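You operate a simulated robot arm through the tools that you are given. There is no shell and no other tool. Be economical: measure what you need, move in short steps, check, and stop when the job is done.

The job below is to be done with a simulated robot arm. You get a single attempt, and the scene is never put back.

## Task
Stack the blue plant pot from the worktop under the window on top of the orange plant pot.

The check looks at the end state, three seconds after you hand in, the way a careful person would. Anything else that was tipped, shoved, dropped, spilled or broken makes it a failure.

## Robot
A 7-joint arm with a two-finger parallel gripper, fixed in place. Base frame: the origin is at the foot of the arm, x ahead of it, y to its left, z up; the work surface is at about z = 0.92. Units: m, degrees, N and s.
Its first joint turns from -166.0 to 166.0 degrees. Payload 4.4 kg.
The TCP is the grasp point between the finger pads, 0.023 m short of the fingertips. In the tool frame z runs along the fingers and y along their closing line. The gripper opens to 0.094 m. The fingers are 0.038 m wide and 0.01 m thick; the gripper's body (0.054 by 0.096 m) begins 0.039 m behind the TCP.
Orientation is that of the tool frame in the base frame, as a unit quaternion [w, x, y, z]. With the fingers straight down and closing along the base's y, the tool's x points along the base's -x, its y along +y and its z along -z.

## Interface
- The arm moves only by the tool step_arm. Its argument "increments" is a list of rows, each a list of 4 numbers: the shift along the base's x, y, z in mm, then the turn about the base's z in rad. In form: [[dx, dy, dz, yaw], ...]. A call has 1 to 8 rows; each row shifts and turns the commanded pose from where the row before left it. "hand" is the finger opening in mm, from 0 to 94, set as the call begins (left out, the last holds). Each row takes 0.2 s and may step no farther than 0.05 m and 8.6 degrees from the row before; otherwise, or with a gripper value out of range, the whole call is refused. A pose out of reach is approached as far as the arm can. The call stops where the force on the tool passes 40 N (or 10 N more than at its start, if that is more) or the arm is blocked; 0.2 s more then pass. Each finger travels about 0.072 m/s and halts on what it meets, pressing with about 28 N; the grip force reading is that of the motor and also rises with nothing between the fingers. The clock runs only during rows and for 0.2 s after the last one: add rows that do not move to give the fingers time. The reply holds the time, the measured pose of the TCP, the force on the tool along the base axes, the opening and the grip force, in the units named above and with some noise, and new pictures: "views" is both (left out), scene, wrist or none.
- Cameras (640 x 400 px; columns grow to the right, rows downward): "scene" is fixed at [0.219, 0.5007, 1.7246]; the picture's right is [-0.32, -0.95, 0.00], its down [-0.69, 0.23, -0.69] and it looks along [0.65, -0.22, -0.73] (base axes); focal length 339 px, centre (320, 200). "wrist" rides on the gripper at [0.086, 0.016, -0.074] in the tool frame; the picture's right is [-0.18, 0.98, 0.00], its down [-0.58, -0.11, -0.81] and it looks along [-0.79, -0.15, 0.59] (tool axes); focal length 243 px, centre (320, 200). There is no depth. A picture from a camera that has moved, and an enlarged one, comes with that camera's place and axes in the base frame and with its lens.
- close_up(camera, box): a new picture of the part [left, top, right, bottom] of that camera's present view, enlarged. No time passes.
- finish_job(): hands the job in; it is judged then, once.

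Work in short steps. Places have to be worked out from the pictures, the camera data and where the tool is seen: move nearer, look again, correct. Check each grasp and each placing, and mend what went wrong. You have 90 turns and 170 pictures in all, those below and enlarged ones among them. Open the gripper and draw the arm clear of the work before you hand the job in, unless the task says otherwise; then end with one line.

The tools are called as name(argument=value, ...) on one line, values as JSON. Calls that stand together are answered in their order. step_arm: Moves the arm, as the interface text tells. Its arguments: {"type":"object","properties":{"increments":{"type":"array"},"hand":{"type":"number"},"views":{"type":"string","enum":["both","scene","wrist","none"]}},"required":["increments"]} The other tools are called the same way: close_up (camera, box) takes an enlarged picture of a part of a camera's view; finish_job () hands the job in.

At the start:

```text
time: 0.0
ee_pos: [0.7936, 0.0229, 1.3324]
tool_rot: [0.001, 0.0, 1.0, 0.0]
wrist_force: [-0.6, -0.9, 0.8]
width: 0.0938
grip_force: 0.0
```

scene: 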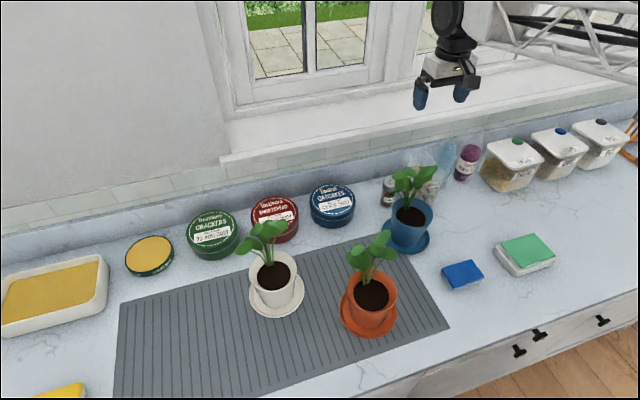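
wrist: 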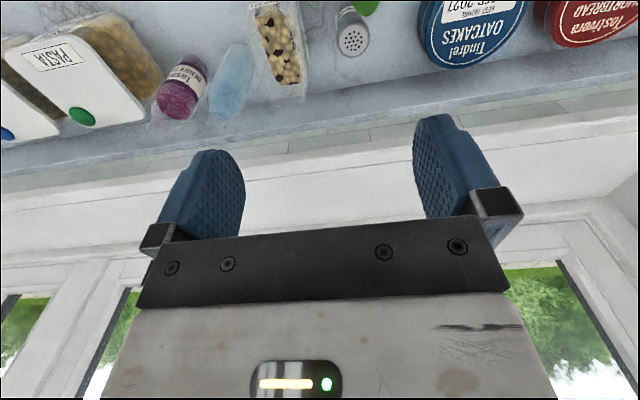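

I'll look closer at the blue and orange pots to find their geometry.

close_up(camera="scene", box=[320, 150, 480, 250])

close_up(camera="scene", box=[300, 225, 460, 345])

```text
4.00 times, centred on (400, 200) of scene
camera zoom: at [0.219, 0.5007, 1.7246], right [-0.32, -0.95, 0.0], down [-0.69, 0.23, -0.69], along [0.65, -0.22, -0.73], focal length 1355 px, centre (0, 200)
```

zoom: 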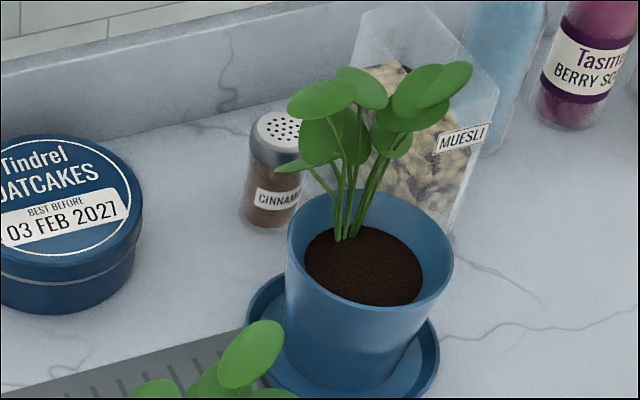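

```text
3.33 times, centred on (380, 285) of scene
camera zoom: at [0.219, 0.5007, 1.7246], right [-0.32, -0.95, 0.0], down [-0.69, 0.23, -0.69], along [0.65, -0.22, -0.73], focal length 1129 px, centre (120, -83)
```

zoom: 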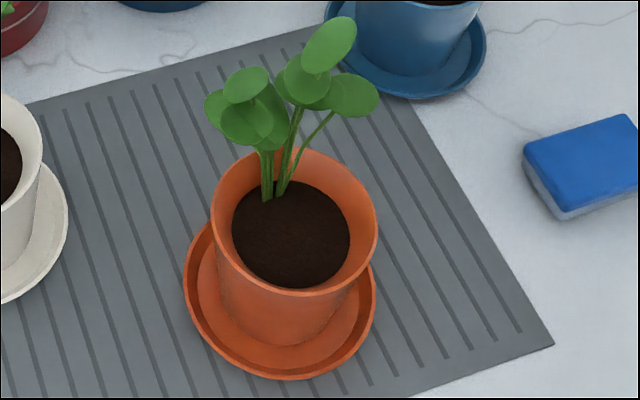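

The rims look about 108 mm wide, too wide for the gripper, so I'll have to pinch the wall on the side away from the stems. The blue pot is near (0.70, 0.08) and the orange near (0.525, 0.27). I'll move the wrist camera to view the blue pot.

step_arm(increments=[[-40, 10, -10, 0], [-40, 10, -10, 0], [-40, 10, -10, 0], [-40, 10, -10, 0], [-40, 10, -10, 0], [-30, 10, -10, 0], [0, 0, 0, 0]], hand=94)

```text
time: 1.6
ee_pos: [0.5628, 0.0829, 1.2698]
tool_rot: [0.0, 0.0, 1.0, 0.0]
wrist_force: [-0.1, -0.6, 0.2]
width: 0.0941
grip_force: 0.1
camera wrist: at [0.4758, 0.0992, 1.3459], right [0.18, 0.98, 0.0], down [0.58, -0.11, 0.81], along [0.79, -0.15, -0.59], focal length 243 px, centre (320, 200)
```

scene: 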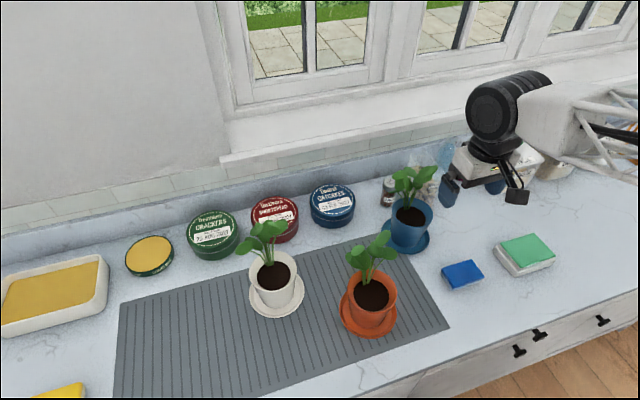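
wrist: 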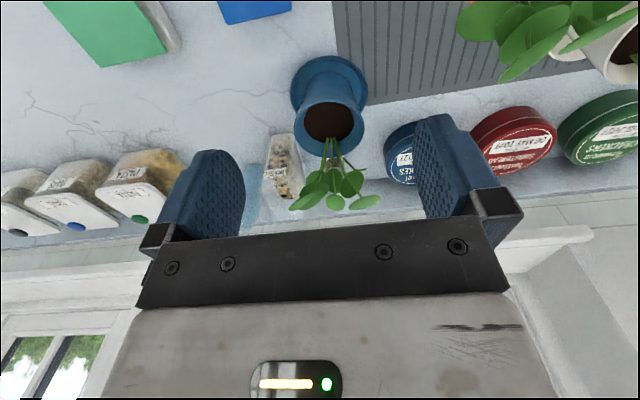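

The wrist camera has the blue pot in view; I'll enlarge it.

close_up(camera="wrist", box=[240, 40, 416, 150])

close_up(camera="wrist", box=[250, 120, 426, 230])

```text
3.64 times, centred on (328, 95) of wrist
camera zoom: at [0.4758, 0.0992, 1.3459], right [0.18, 0.98, 0.0], down [0.58, -0.11, 0.81], along [0.79, -0.15, -0.59], focal length 882 px, centre (291, 582)
```

zoom: 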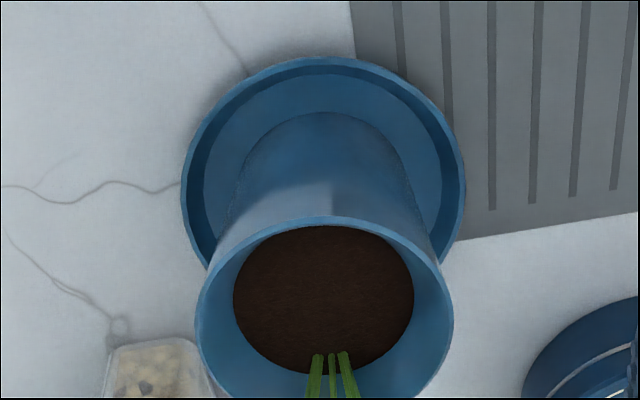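

```text
3.64 times, centred on (338, 175) of wrist
camera zoom: at [0.4758, 0.0992, 1.3459], right [0.18, 0.98, 0.0], down [0.58, -0.11, 0.81], along [0.79, -0.15, -0.59], focal length 882 px, centre (254, 291)
```

zoom: 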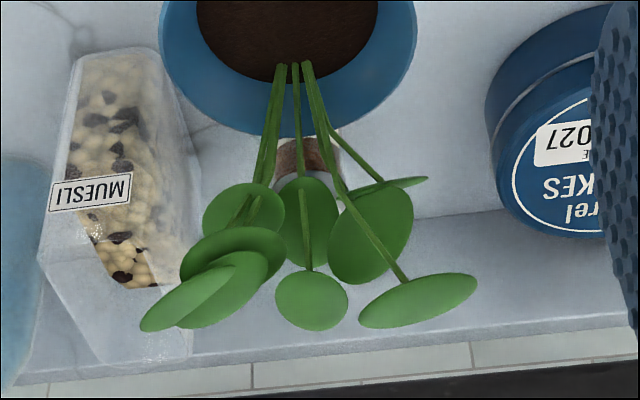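

Blue pot: centre about (0.708, 0.071), rim z about 1.038, rim diameter about 107 mm, base about 81 mm and soil about 15–20 mm below the rim. The stems and leaves lean towards +x. I'll turn the gripper 90° so it closes along x and grips the near rim wall at x of about 0.657.

step_arm(increments=[[0, 0, 0, 0.143], [0, 0, 0, 0.143], [0, 0, 0, 0.143], [0, 0, 0, 0.143], [0, 0, 0, 0.143], [0, 0, 0, 0.143], [0, 0, 0, 0.143], [0, 0, 0, 0.143]], hand=50, views="none")

step_arm(increments=[[0, 0, 0, 0.143], [0, 0, 0, 0.143], [0, 0, 0, 0.141], [30, -4, -30, 0], [30, -4, -30, 0], [30, -4, -30, 0], [0, 0, 0, 0]])

```text
time: 3.4
ee_pos: [0.5644, 0.0841, 1.2728]
tool_rot: [0.0, -0.541, 0.841, 0.0]
wrist_force: [0.7, 0.4, 0.6]
width: 0.0501
grip_force: 0.1
```

```text
time: 5.0
ee_pos: [0.6533, 0.0704, 1.1788]
tool_rot: [-0.001, 0.707, -0.707, -0.001]
wrist_force: [-0.1, -0.4, -0.3]
width: 0.0498
grip_force: 0.1
camera wrist: at [0.6361, -0.0161, 1.2537], right [-0.98, 0.18, 0.0], down [0.11, 0.58, 0.81], along [0.15, 0.79, -0.59], focal length 243 px, centre (320, 200)
```

scene: 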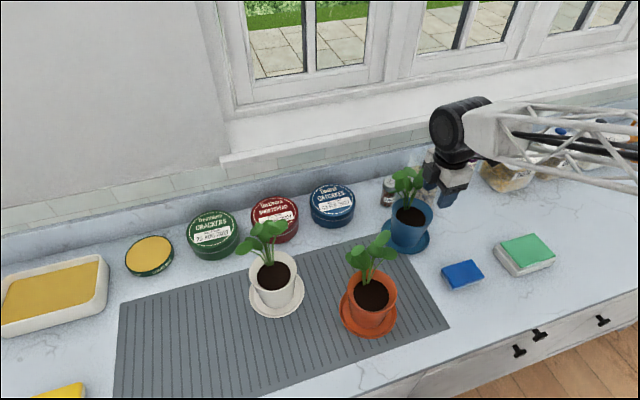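
wrist: 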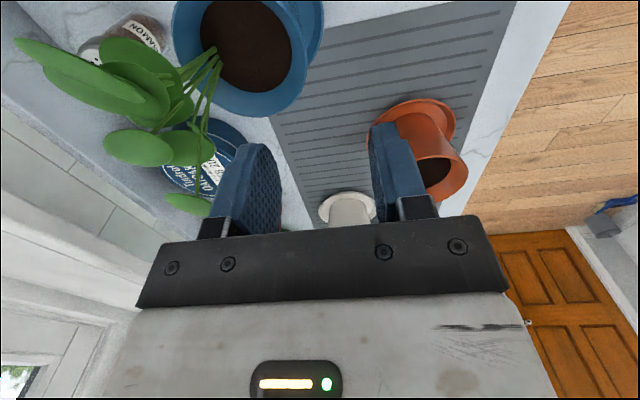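

I'll enlarge the rim's near edge to line up the fingers.

close_up(camera="wrist", box=[150, 0, 390, 150])

```text
2.67 times, centred on (270, 75) of wrist
camera zoom: at [0.6361, -0.0161, 1.2537], right [-0.98, 0.18, 0.0], down [0.11, 0.58, 0.81], along [0.15, 0.79, -0.59], focal length 647 px, centre (453, 533)
```

zoom: 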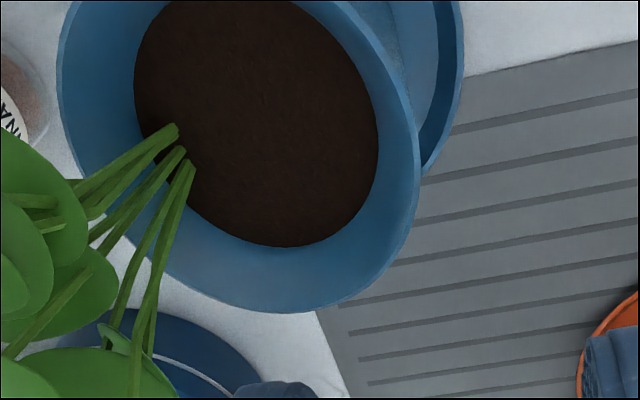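

From this view the rim centre is about (0.713, 0.070), with the near wall at x of about 0.663 and the soil about 20 mm below the rim. I'll shift to line up with the wall and go down to just above the rim.

step_arm(increments=[[11, 0, -30, 0], [0, 0, -40, 0], [0, 0, -30, 0], [0, 0, 0, 0]])

close_up(camera="wrist", box=[180, 0, 420, 150])

close_up(camera="scene", box=[350, 130, 510, 260])

```text
time: 6.0
ee_pos: [0.6653, 0.0718, 1.0812]
tool_rot: [0.0, -0.706, 0.708, 0.0]
wrist_force: [0.1, -0.2, -0.1]
width: 0.0502
grip_force: 0.1
camera wrist: at [0.6482, -0.0157, 1.1565], right [-0.98, 0.18, 0.0], down [0.11, 0.58, 0.81], along [0.15, 0.79, -0.59], focal length 243 px, centre (320, 200)
```

scene: 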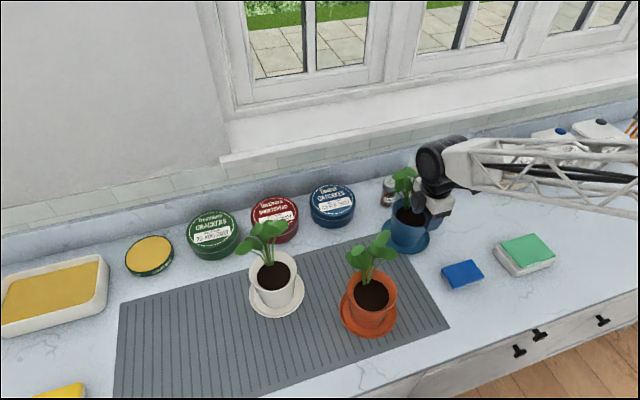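
wrist: 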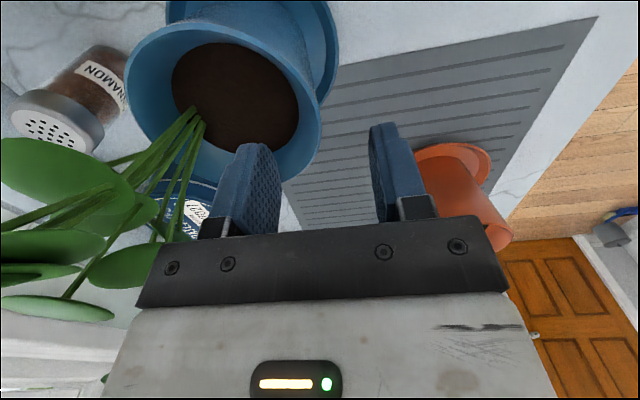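

```text
2.67 times, centred on (300, 75) of wrist
camera zoom: at [0.6482, -0.0157, 1.1565], right [-0.98, 0.18, 0.0], down [0.11, 0.58, 0.81], along [0.15, 0.79, -0.59], focal length 647 px, centre (373, 533)
```

zoom: 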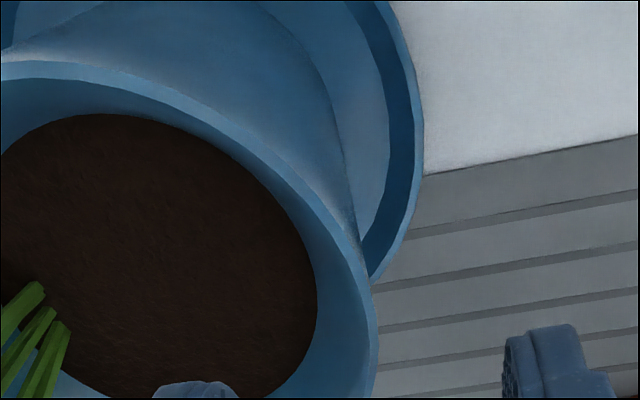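

```text
3.08 times, centred on (430, 195) of scene
camera zoom: at [0.219, 0.5007, 1.7246], right [-0.32, -0.95, 0.0], down [-0.69, 0.23, -0.69], along [0.65, -0.22, -0.73], focal length 1042 px, centre (-18, 215)
```

zoom: 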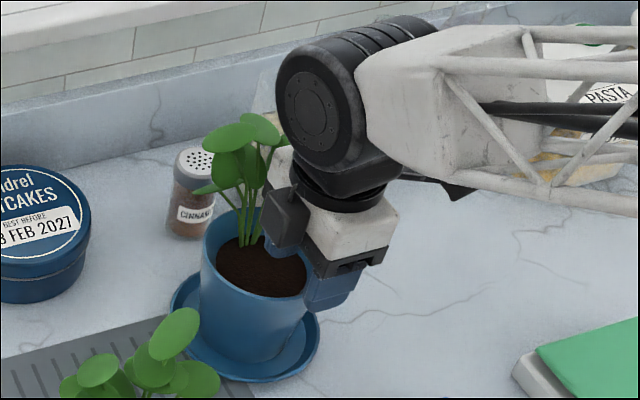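

The near wall is at x of about 0.664–0.668, y of about 0.072, between the fingers. I'll go down so the tips reach about 12 mm below the rim, above the soil.

step_arm(increments=[[2, 0, -18, 0], [0, 0, -15, 0], [0, 0, 0, 0]])

close_up(camera="wrist", box=[200, 70, 440, 220])

close_up(camera="scene", box=[370, 170, 470, 260])

```text
time: 6.8
ee_pos: [0.6663, 0.071, 1.0491]
tool_rot: [0.001, 0.707, -0.707, 0.0]
wrist_force: [0.2, -0.1, -0.4]
width: 0.0499
grip_force: 0.1
camera wrist: at [0.6492, -0.0157, 1.1235], right [-0.98, 0.18, 0.0], down [0.11, 0.58, 0.81], along [0.15, 0.79, -0.59], focal length 243 px, centre (320, 200)
```

scene: 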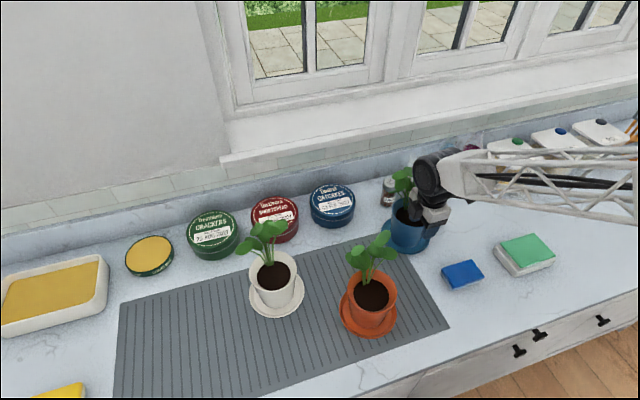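
wrist: 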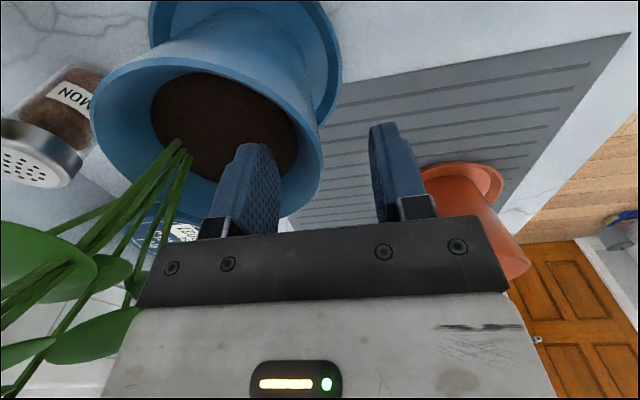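

```text
2.67 times, centred on (320, 145) of wrist
camera zoom: at [0.6492, -0.0157, 1.1235], right [-0.98, 0.18, 0.0], down [0.11, 0.58, 0.81], along [0.15, 0.79, -0.59], focal length 647 px, centre (320, 347)
```

zoom: 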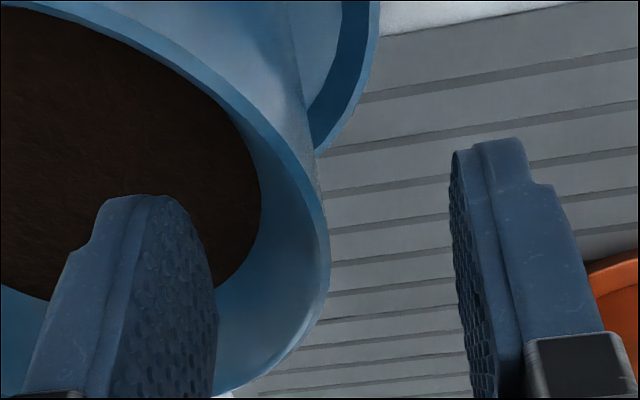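

```text
4.44 times, centred on (420, 215) of scene
camera zoom: at [0.219, 0.5007, 1.7246], right [-0.32, -0.95, 0.0], down [-0.69, 0.23, -0.69], along [0.65, -0.22, -0.73], focal length 1506 px, centre (-124, 133)
```

zoom: 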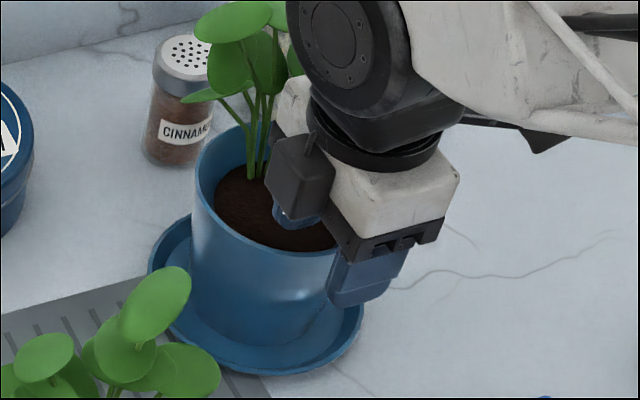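

The wall sits about midway between the pads and nothing is touching. I'll go 4 mm lower and close.

step_arm(increments=[[0, 0, -4, 0], [0, 0, 0, 0]], views="none")

step_arm(increments=[[0, 0, 0, 0], [0, 0, 0, 0], [0, 0, 0, 0], [0, 0, 0, 0]], hand=0)

close_up(camera="wrist", box=[200, 70, 440, 220])

```text
time: 7.4
ee_pos: [0.6653, 0.0707, 1.0445]
tool_rot: [0.0, 0.707, -0.707, 0.0]
wrist_force: [-0.2, -1.5, 0.1]
width: 0.0501
grip_force: 0.1
```

```text
time: 8.4
ee_pos: [0.666, 0.0717, 1.0452]
tool_rot: [0.0, 0.707, -0.707, 0.0]
wrist_force: [8.6, -0.6, 4.8]
width: 0.0133
grip_force: 28.0
camera wrist: at [0.6491, -0.0157, 1.1198], right [-0.98, 0.18, 0.0], down [0.11, 0.58, 0.81], along [0.15, 0.79, -0.59], focal length 243 px, centre (320, 200)
```

scene: 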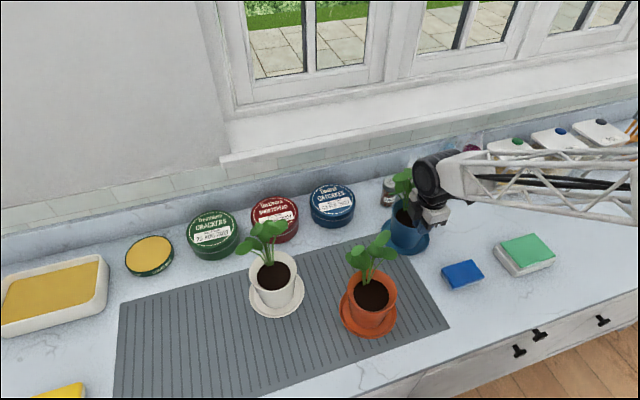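
wrist: 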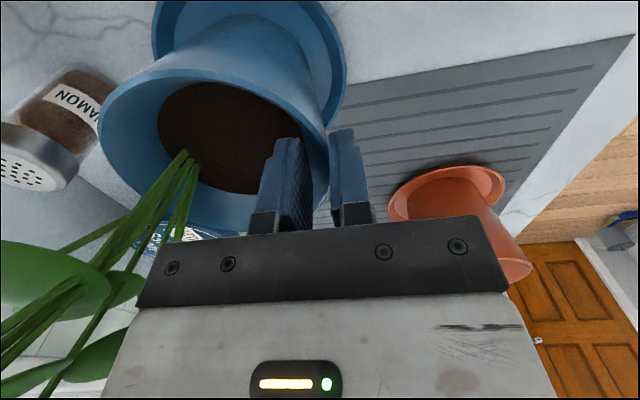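

```text
2.67 times, centred on (320, 145) of wrist
camera zoom: at [0.6491, -0.0157, 1.1198], right [-0.98, 0.18, 0.0], down [0.11, 0.58, 0.81], along [0.15, 0.79, -0.59], focal length 647 px, centre (320, 347)
```

zoom: 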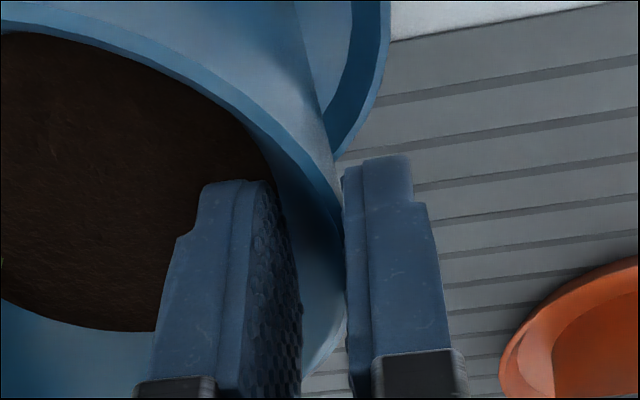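

Closed at 13.3 mm with 28 N, which is a wall plus its curvature. I'll lift 20 mm slowly and check.

step_arm(increments=[[0, 0, 5, 0], [0, 0, 8, 0], [0, 0, 10, 0], [0, 0, 0, 0]])

close_up(camera="scene", box=[350, 140, 478, 260])

```text
time: 9.4
ee_pos: [0.6654, 0.0706, 1.0695]
tool_rot: [0.0, 0.708, -0.706, 0.0]
wrist_force: [0.2, -0.1, -7.1]
width: 0.0115
grip_force: 28.3
camera wrist: at [0.6487, -0.0163, 1.1432], right [-0.98, 0.18, 0.0], down [0.11, 0.58, 0.81], along [0.15, 0.79, -0.59], focal length 243 px, centre (320, 200)
```

scene: 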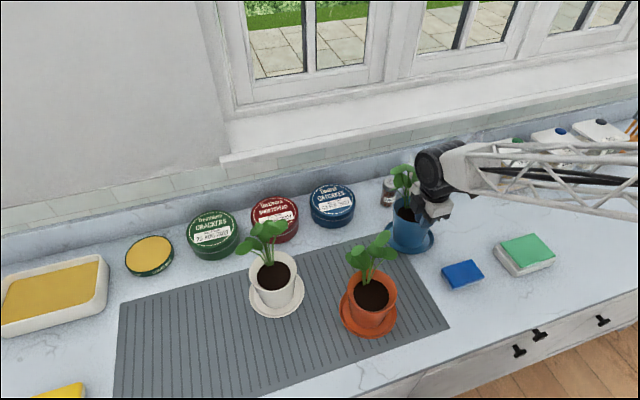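
wrist: 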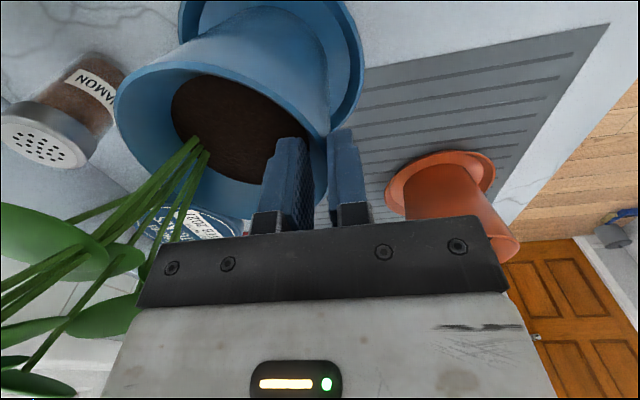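

```text
3.33 times, centred on (414, 200) of scene
camera zoom: at [0.219, 0.5007, 1.7246], right [-0.32, -0.95, 0.0], down [-0.69, 0.23, -0.69], along [0.65, -0.22, -0.73], focal length 1129 px, centre (7, 200)
```

zoom: 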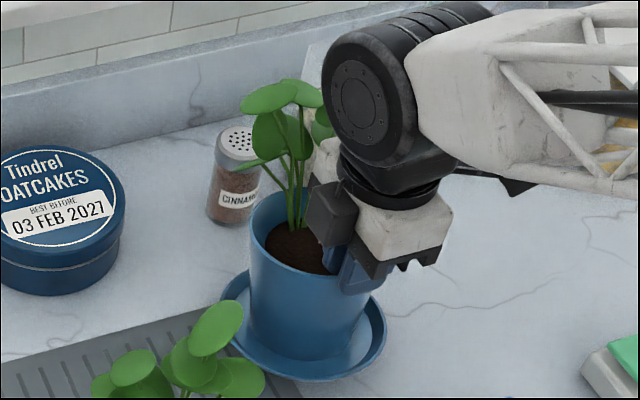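

The force reads −7 N, so the pot's weight is on the gripper. I'll lift another 60 mm and see whether the saucer stays and how level the pot hangs.

step_arm(increments=[[0, 0, 15, 0], [0, 0, 20, 0], [0, 0, 25, 0], [0, 0, 0, 0]])

close_up(camera="scene", box=[350, 110, 510, 260])

```text
time: 10.4
ee_pos: [0.668, 0.0712, 1.1284]
tool_rot: [0.0, 0.707, -0.707, 0.0]
wrist_force: [-0.7, 0.1, -6.8]
width: 0.0114
grip_force: 27.9
camera wrist: at [0.6502, -0.0159, 1.2036], right [-0.98, 0.18, 0.0], down [0.11, 0.58, 0.81], along [0.15, 0.79, -0.59], focal length 243 px, centre (320, 200)
```

scene: 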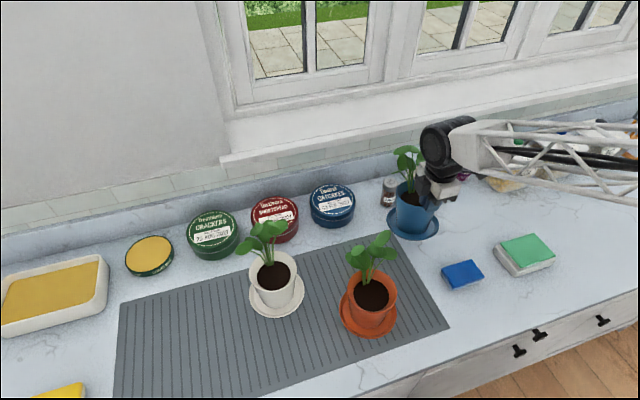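
wrist: 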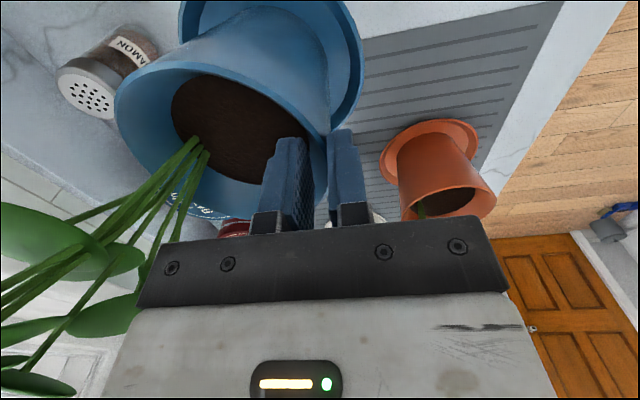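

```text
2.67 times, centred on (430, 185) of scene
camera zoom: at [0.219, 0.5007, 1.7246], right [-0.32, -0.95, 0.0], down [-0.69, 0.23, -0.69], along [0.65, -0.22, -0.73], focal length 903 px, centre (27, 240)
```

zoom: 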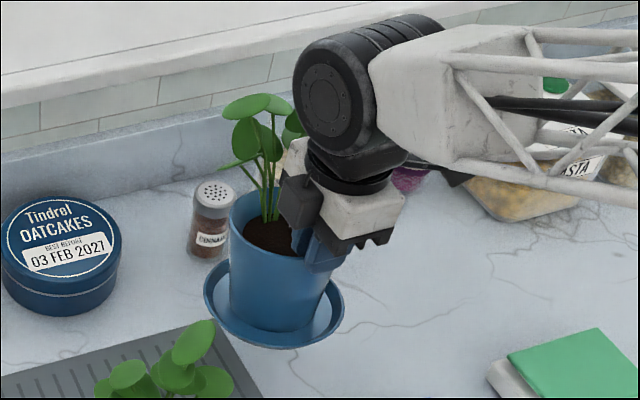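

The saucer is fixed to the blue pot (138 mm wide), so it has to sit on the orange rim. I need the orange plant's shape first, so I'll lift and move to view it to the right of the held pot.

step_arm(increments=[[0, 0, 40, 0], [0, 0, 40, 0], [0, 0, 40, 0], [0, 0, 40, 0], [0, 20, 36, 0], [0, 33, 0, 0], [0, 33, 0, 0], [0, 0, 0, 0]])

close_up(camera="wrist", box=[340, 30, 548, 160])

close_up(camera="scene", box=[310, 60, 510, 200])

```text
time: 12.2
ee_pos: [0.6659, 0.1587, 1.3226]
tool_rot: [0.0, -0.707, 0.708, 0.0]
wrist_force: [0.5, -0.3, -6.3]
width: 0.0115
grip_force: 28.0
camera wrist: at [0.6491, 0.0717, 1.3968], right [-0.98, 0.18, 0.0], down [0.11, 0.58, 0.81], along [0.15, 0.79, -0.59], focal length 243 px, centre (320, 200)
```

scene: 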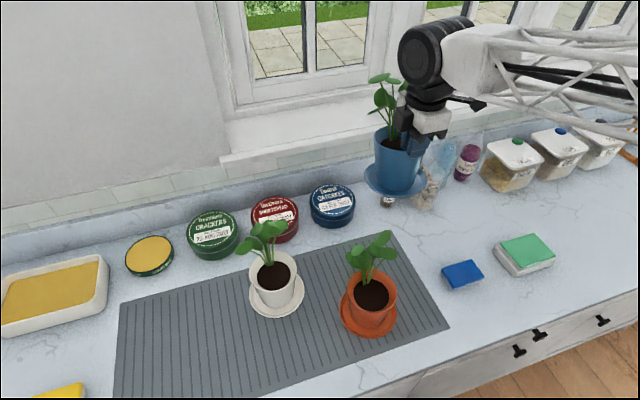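
wrist: 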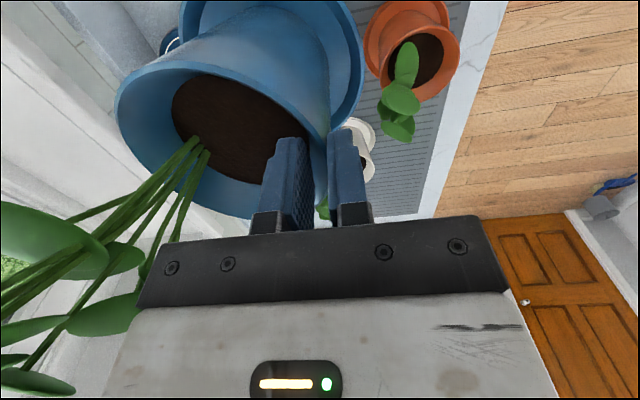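

```text
3.08 times, centred on (444, 95) of wrist
camera zoom: at [0.6491, 0.0717, 1.3968], right [-0.98, 0.18, 0.0], down [0.11, 0.58, 0.81], along [0.15, 0.79, -0.59], focal length 746 px, centre (-62, 523)
```

zoom: 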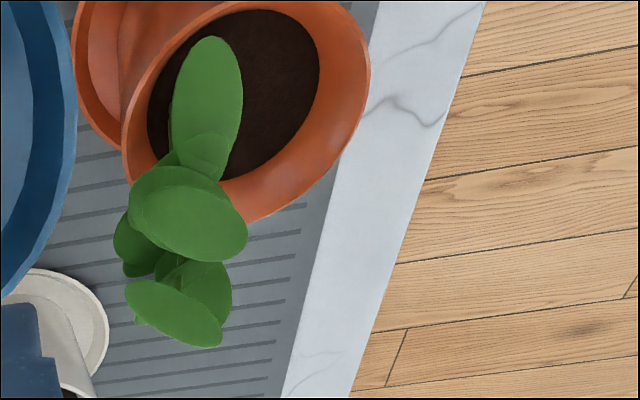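

```text
2.86 times, centred on (410, 130) of scene
camera zoom: at [0.219, 0.5007, 1.7246], right [-0.32, -0.95, 0.0], down [-0.69, 0.23, -0.69], along [0.65, -0.22, -0.73], focal length 968 px, centre (63, 400)
```

zoom: 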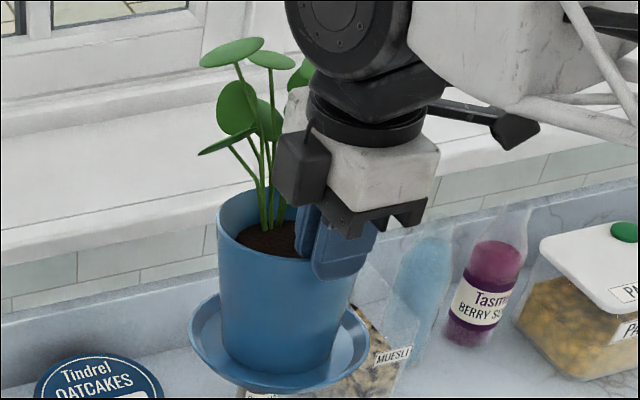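

Orange: rim centre about (0.533, 0.269); its stems rise at x of about 0.565 and all the leaves are at x > 0.555. If I set the blue saucer about 30 mm towards −x of the rim centre, it stays stable and clears the foliage. The pot also hangs tilted by about 8°, with its +x side low. I'll move above the spot, staying high over the leaves.

step_arm(increments=[[0, 0, 30, 0], [-38, 22, 0, 0], [-39, 22, 0, 0], [-39, 22, 0, 0], [-39, 22, 0, 0], [-38, 22, 0, 0], [0, 0, 0, 0]])

close_up(camera="scene", box=[270, 130, 470, 350])

```text
time: 13.8
ee_pos: [0.4713, 0.2647, 1.3531]
tool_rot: [0.0, 0.707, -0.707, 0.0]
wrist_force: [-0.1, 0.0, -6.2]
width: 0.0117
grip_force: 27.5
camera wrist: at [0.4551, 0.1784, 1.428], right [-0.98, 0.18, 0.0], down [0.11, 0.58, 0.81], along [0.15, 0.79, -0.59], focal length 243 px, centre (320, 200)
```

scene: 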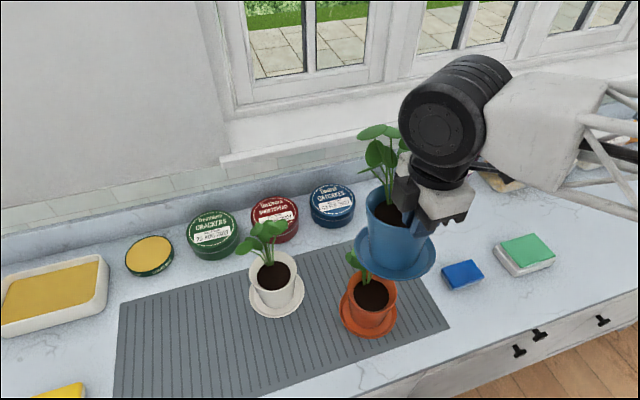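
wrist: 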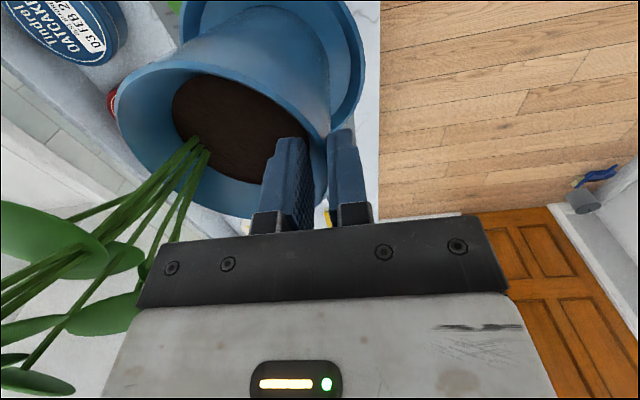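

```text
1.82 times, centred on (370, 240) of scene
camera zoom: at [0.219, 0.5007, 1.7246], right [-0.32, -0.95, 0.0], down [-0.69, 0.23, -0.69], along [0.65, -0.22, -0.73], focal length 616 px, centre (229, 127)
```

zoom: 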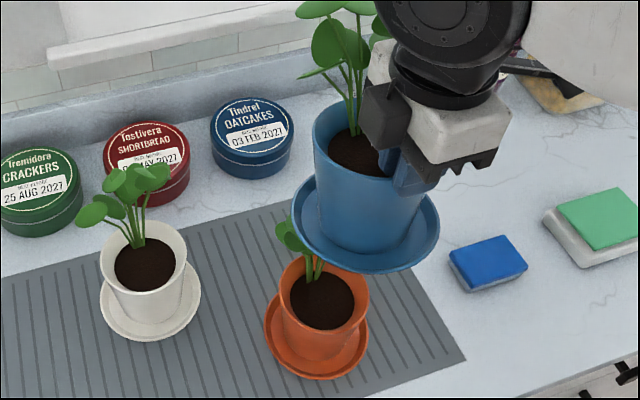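

I'll shift 26 mm further towards −x so the saucer edge clears the orange leaves on the way down, then lower about 120 mm.

step_arm(increments=[[-26, 4, 0, 0], [0, 0, -30, 0], [0, 0, -30, 0], [0, 0, -30, 0], [0, 0, 0, 0]])

close_up(camera="scene", box=[290, 170, 470, 350])

```text
time: 15.0
ee_pos: [0.4467, 0.2714, 1.2631]
tool_rot: [0.001, 0.708, -0.706, 0.001]
wrist_force: [0.3, -0.1, -6.6]
width: 0.0115
grip_force: 27.7
camera wrist: at [0.4299, 0.185, 1.3379], right [-0.98, 0.18, 0.0], down [0.11, 0.58, 0.81], along [0.15, 0.79, -0.59], focal length 243 px, centre (320, 200)
```

scene: 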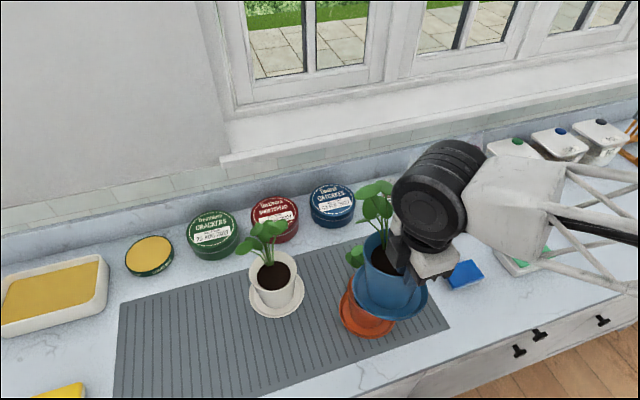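
wrist: 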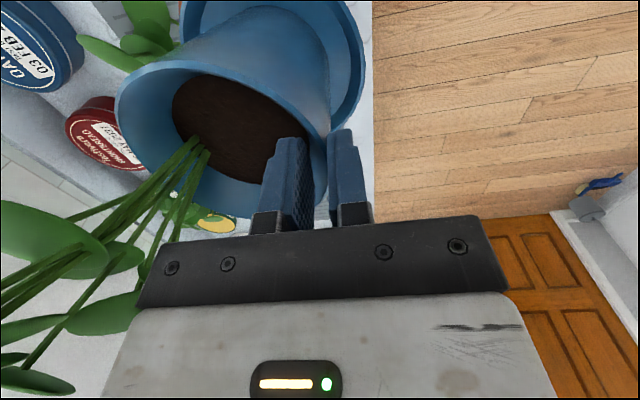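

```text
2.22 times, centred on (380, 260) of scene
camera zoom: at [0.219, 0.5007, 1.7246], right [-0.32, -0.95, 0.0], down [-0.69, 0.23, -0.69], along [0.65, -0.22, -0.73], focal length 753 px, centre (187, 67)
```

zoom: 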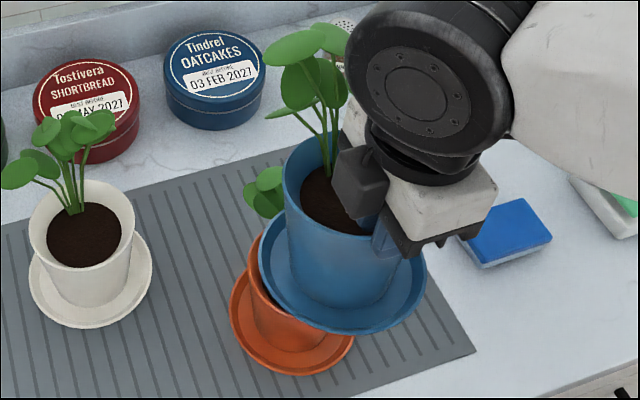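

Still clear, with the orange leaves beyond the blue pot. I'll lower another 55 mm.

step_arm(increments=[[0, 0, -20, 0], [0, 0, -20, 0], [0, 0, -15, 0], [0, 0, 0, 0]])

close_up(camera="scene", box=[290, 190, 470, 350])

close_up(camera="wrist", box=[70, 0, 390, 200])

```text
time: 16.0
ee_pos: [0.4474, 0.2725, 1.2082]
tool_rot: [0.0, -0.707, 0.707, 0.0]
wrist_force: [0.5, -0.2, -5.7]
width: 0.0114
grip_force: 27.4
camera wrist: at [0.4307, 0.1843, 1.2827], right [-0.98, 0.18, 0.0], down [0.11, 0.58, 0.81], along [0.15, 0.79, -0.59], focal length 243 px, centre (320, 200)
```

scene: 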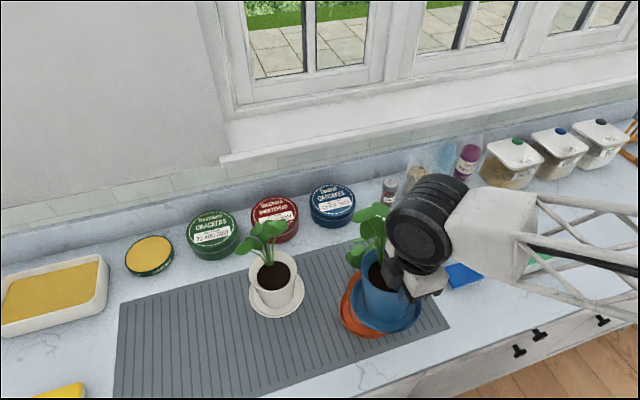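
wrist: 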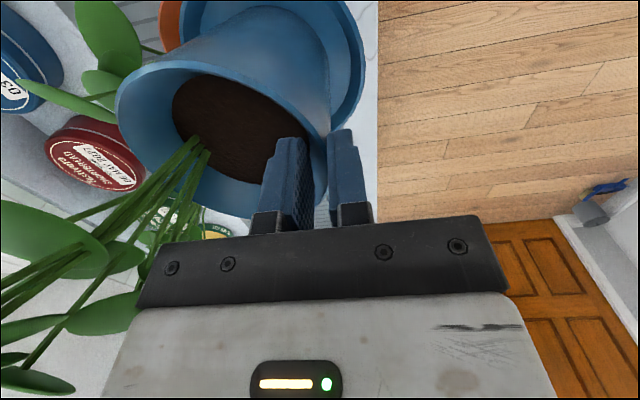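

```text
2.50 times, centred on (380, 270) of scene
camera zoom: at [0.219, 0.5007, 1.7246], right [-0.32, -0.95, 0.0], down [-0.69, 0.23, -0.69], along [0.65, -0.22, -0.73], focal length 847 px, centre (170, 25)
```

zoom: 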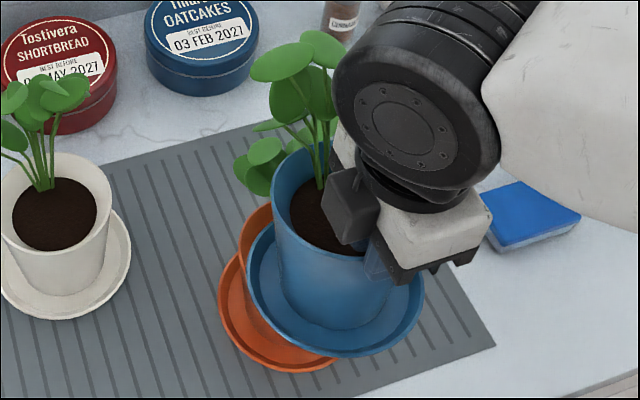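

```text
2.00 times, centred on (230, 100) of wrist
camera zoom: at [0.4307, 0.1843, 1.2827], right [-0.98, 0.18, 0.0], down [0.11, 0.58, 0.81], along [0.15, 0.79, -0.59], focal length 485 px, centre (500, 400)
```

zoom: 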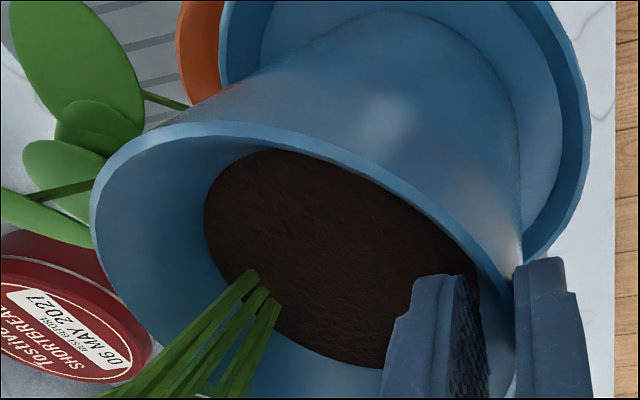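

The blue saucer centre is about 22 mm to +x of the TCP, tilted about 12°. I'll lower 15 mm so the saucer is beneath the orange leaves, then slide +x about 27 mm and 3 mm towards −y.

step_arm(increments=[[0, 0, -13, 0], [9, -1, 0, 0], [9, -1, 0, 0], [9, -1, 0, 0], [0, 0, 0, 0]])

close_up(camera="scene", box=[310, 220, 438, 340])

close_up(camera="wrist", box=[70, 0, 390, 200])

```text
time: 17.2
ee_pos: [0.473, 0.2685, 1.1961]
tool_rot: [0.0, -0.707, 0.707, 0.0]
wrist_force: [0.7, 0.2, -5.7]
width: 0.0114
grip_force: 28.4
camera wrist: at [0.458, 0.1815, 1.2701], right [-0.98, 0.18, 0.0], down [0.11, 0.58, 0.81], along [0.15, 0.79, -0.59], focal length 243 px, centre (320, 200)
```

scene: 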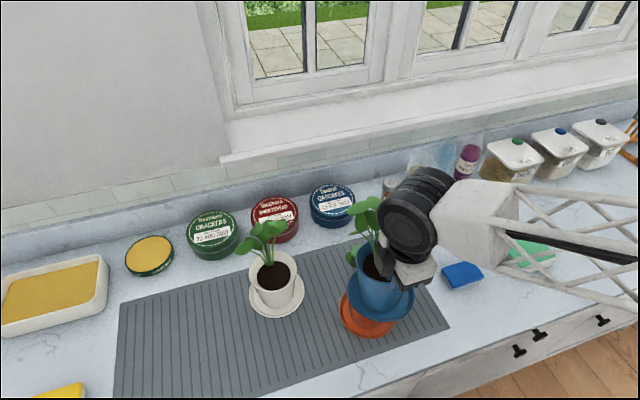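
wrist: 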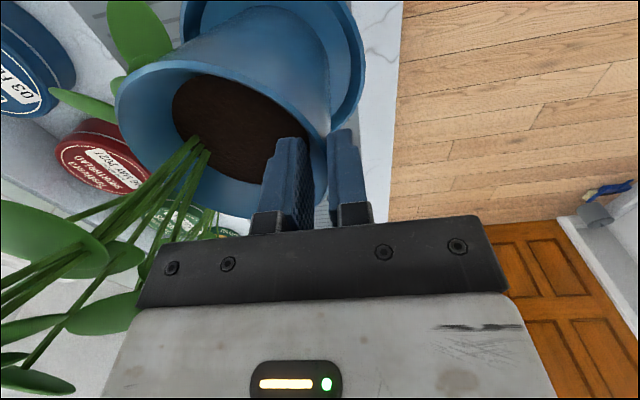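

```text
3.33 times, centred on (374, 280) of scene
camera zoom: at [0.219, 0.5007, 1.7246], right [-0.32, -0.95, 0.0], down [-0.69, 0.23, -0.69], along [0.65, -0.22, -0.73], focal length 1129 px, centre (140, -67)
```

zoom: 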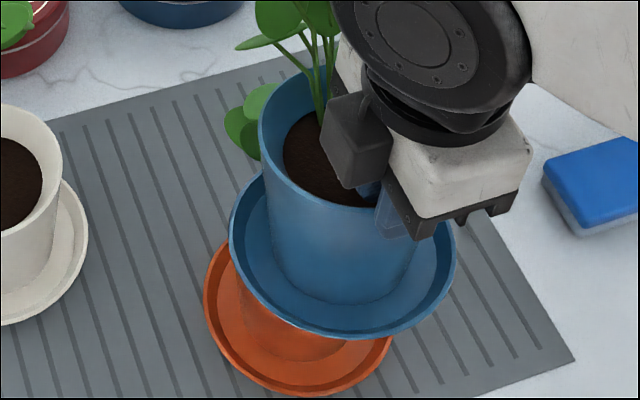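

```text
2.00 times, centred on (230, 100) of wrist
camera zoom: at [0.458, 0.1815, 1.2701], right [-0.98, 0.18, 0.0], down [0.11, 0.58, 0.81], along [0.15, 0.79, -0.59], focal length 485 px, centre (500, 400)
```

zoom: 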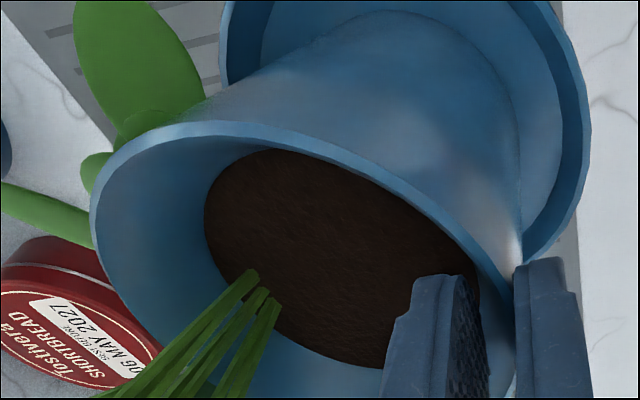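

The saucer centre is now about (0.498, 0.273) above the orange rim, and the orange pot hasn't moved. I'll lower gently, watching the force for contact.

step_arm(increments=[[0, -2, -5, 0], [0, 0, -5, 0], [0, 0, -4, 0], [0, 0, 0, 0]], views="none")

step_arm(increments=[[0, 0, -3, 0], [0, 0, 0, 0]], views="scene")

close_up(camera="scene", box=[310, 220, 438, 340])

```text
time: 18.2
ee_pos: [0.4754, 0.2663, 1.1813]
tool_rot: [0.0, -0.707, 0.708, 0.001]
wrist_force: [0.3, -0.2, -6.4]
width: 0.0115
grip_force: 27.8
```

```text
time: 18.8
ee_pos: [0.4736, 0.2664, 1.1789]
tool_rot: [-0.001, 0.707, -0.707, -0.001]
wrist_force: [0.7, -0.1, -6.9]
width: 0.0116
grip_force: 27.5
```

scene: 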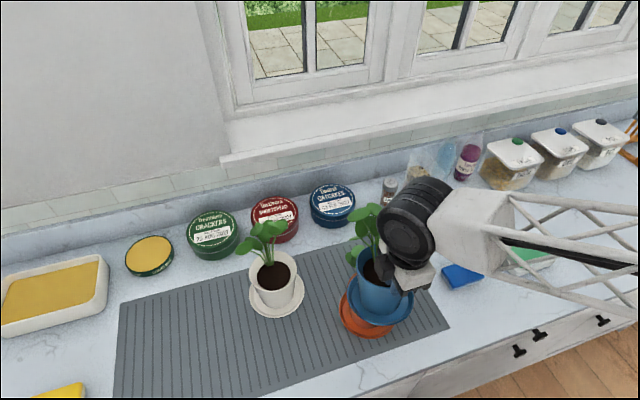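

```text
3.33 times, centred on (374, 280) of scene
camera zoom: at [0.219, 0.5007, 1.7246], right [-0.32, -0.95, 0.0], down [-0.69, 0.23, -0.69], along [0.65, -0.22, -0.73], focal length 1129 px, centre (140, -67)
```

zoom: 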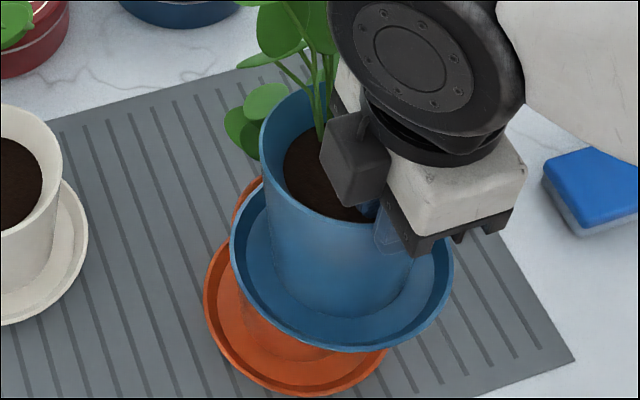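

No contact yet (still −6.9 N). I'll continue down in small steps.

step_arm(increments=[[0, 0, -3, 0], [0, 0, 0, 0]], views="none")

step_arm(increments=[[0, 0, -3, 0], [0, 0, 0, 0]], views="none")

step_arm(increments=[[0, 0, -3, 0], [0, 0, 0, 0]], views="scene")

```text
time: 19.4
ee_pos: [0.4734, 0.2671, 1.1772]
tool_rot: [0.0, -0.707, 0.708, 0.0]
wrist_force: [-0.3, 0.6, -5.9]
width: 0.0113
grip_force: 27.9
```

```text
time: 20.0
ee_pos: [0.4742, 0.266, 1.1739]
tool_rot: [0.0, -0.707, 0.707, -0.001]
wrist_force: [-0.2, -0.2, -6.5]
width: 0.0114
grip_force: 27.9
```

```text
time: 20.6
ee_pos: [0.4746, 0.2669, 1.1706]
tool_rot: [0.0, -0.707, 0.708, 0.0]
wrist_force: [-3.7, 1.0, 3.3]
width: 0.0117
grip_force: 27.5
```

scene: 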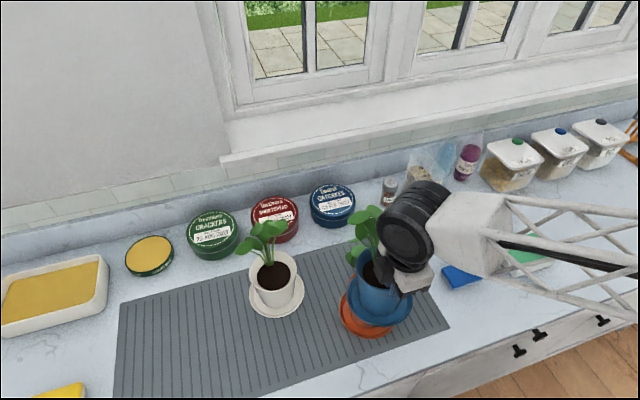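

Contact made at z = 1.171 (supporting about 9 N). Now I'll level the pot by moving the rim towards −x and slightly down, pivoting about the contact.

step_arm(increments=[[-3, 0, -1, 0], [-3, 0, -1, 0], [-3, 0, -1, 0], [0, 0, 0, 0]])

close_up(camera="scene", box=[310, 220, 438, 340])

```text
time: 21.6
ee_pos: [0.4657, 0.2672, 1.1672]
tool_rot: [0.0, 0.708, -0.707, 0.0]
wrist_force: [0.0, 0.6, -1.5]
width: 0.0118
grip_force: 27.5
camera wrist: at [0.4483, 0.1799, 1.2416], right [-0.98, 0.18, 0.0], down [0.11, 0.58, 0.81], along [0.15, 0.79, -0.59], focal length 243 px, centre (320, 200)
```

scene: 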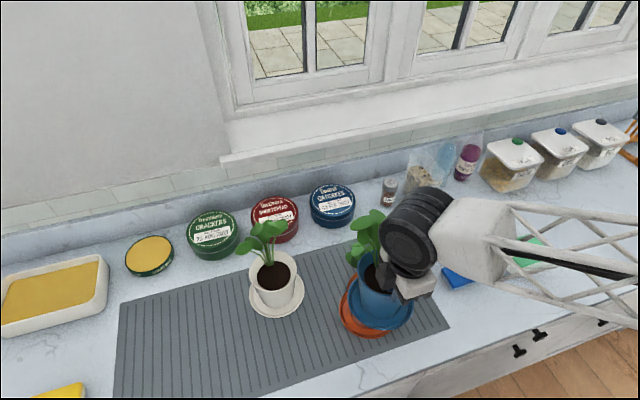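
wrist: 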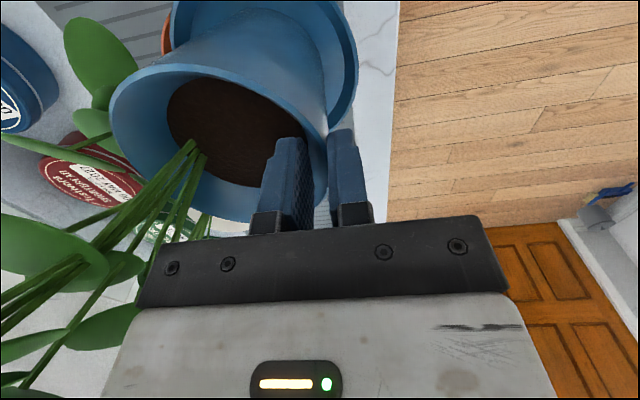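

```text
3.33 times, centred on (374, 280) of scene
camera zoom: at [0.219, 0.5007, 1.7246], right [-0.32, -0.95, 0.0], down [-0.69, 0.23, -0.69], along [0.65, -0.22, -0.73], focal length 1129 px, centre (140, -67)
```

zoom: 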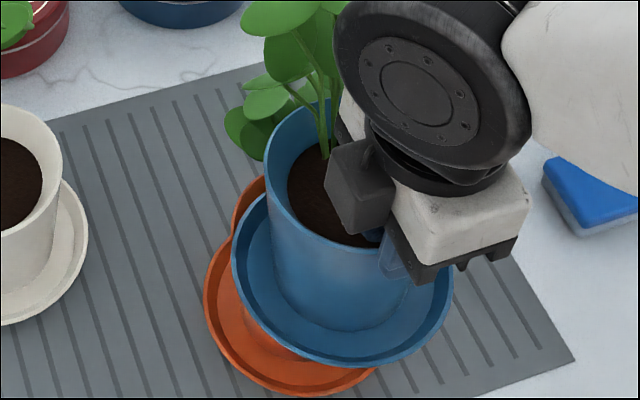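

The saucer slid slightly towards −x (centre about 0.490), so I'll stop the −x motion. I'll press straight down in small steps so the pot levels itself while the saucer moves back to +x under it.

step_arm(increments=[[0, 0, -2, 0], [0, 0, -2, 0], [0, 0, 0, 0]])

close_up(camera="scene", box=[310, 220, 438, 340])

```text
time: 22.4
ee_pos: [0.465, 0.2668, 1.1649]
tool_rot: [0.0, 0.707, -0.707, 0.0]
wrist_force: [-3.1, 0.3, 3.3]
width: 0.0123
grip_force: 28.3
camera wrist: at [0.4484, 0.1797, 1.2372], right [-0.98, 0.18, 0.0], down [0.11, 0.58, 0.81], along [0.15, 0.79, -0.59], focal length 243 px, centre (320, 200)
```

scene: 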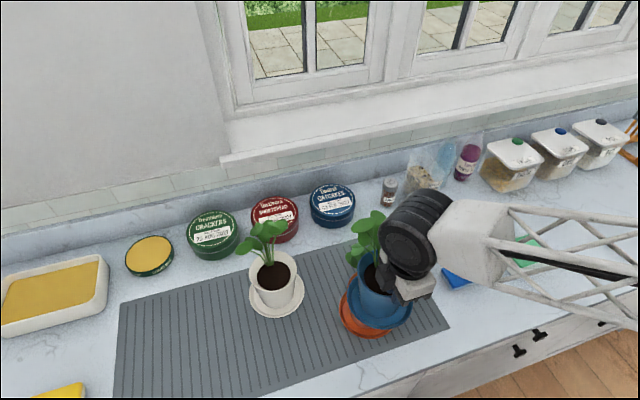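
wrist: 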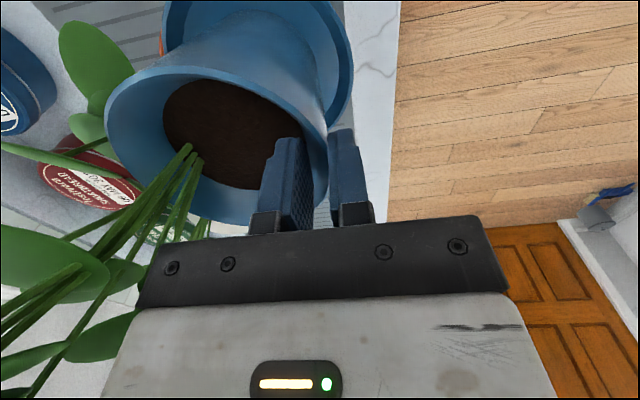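

```text
3.33 times, centred on (374, 280) of scene
camera zoom: at [0.219, 0.5007, 1.7246], right [-0.32, -0.95, 0.0], down [-0.69, 0.23, -0.69], along [0.65, -0.22, -0.73], focal length 1129 px, centre (140, -67)
```

zoom: 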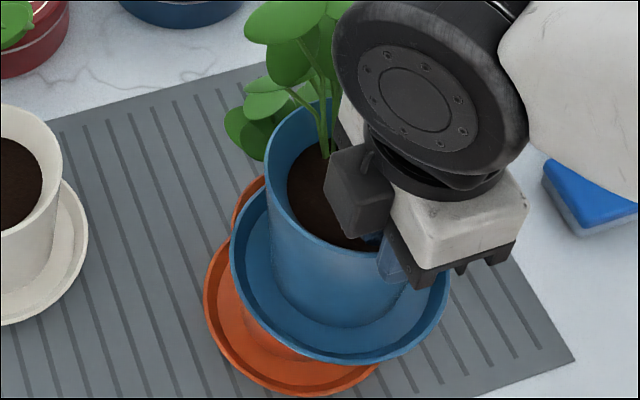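

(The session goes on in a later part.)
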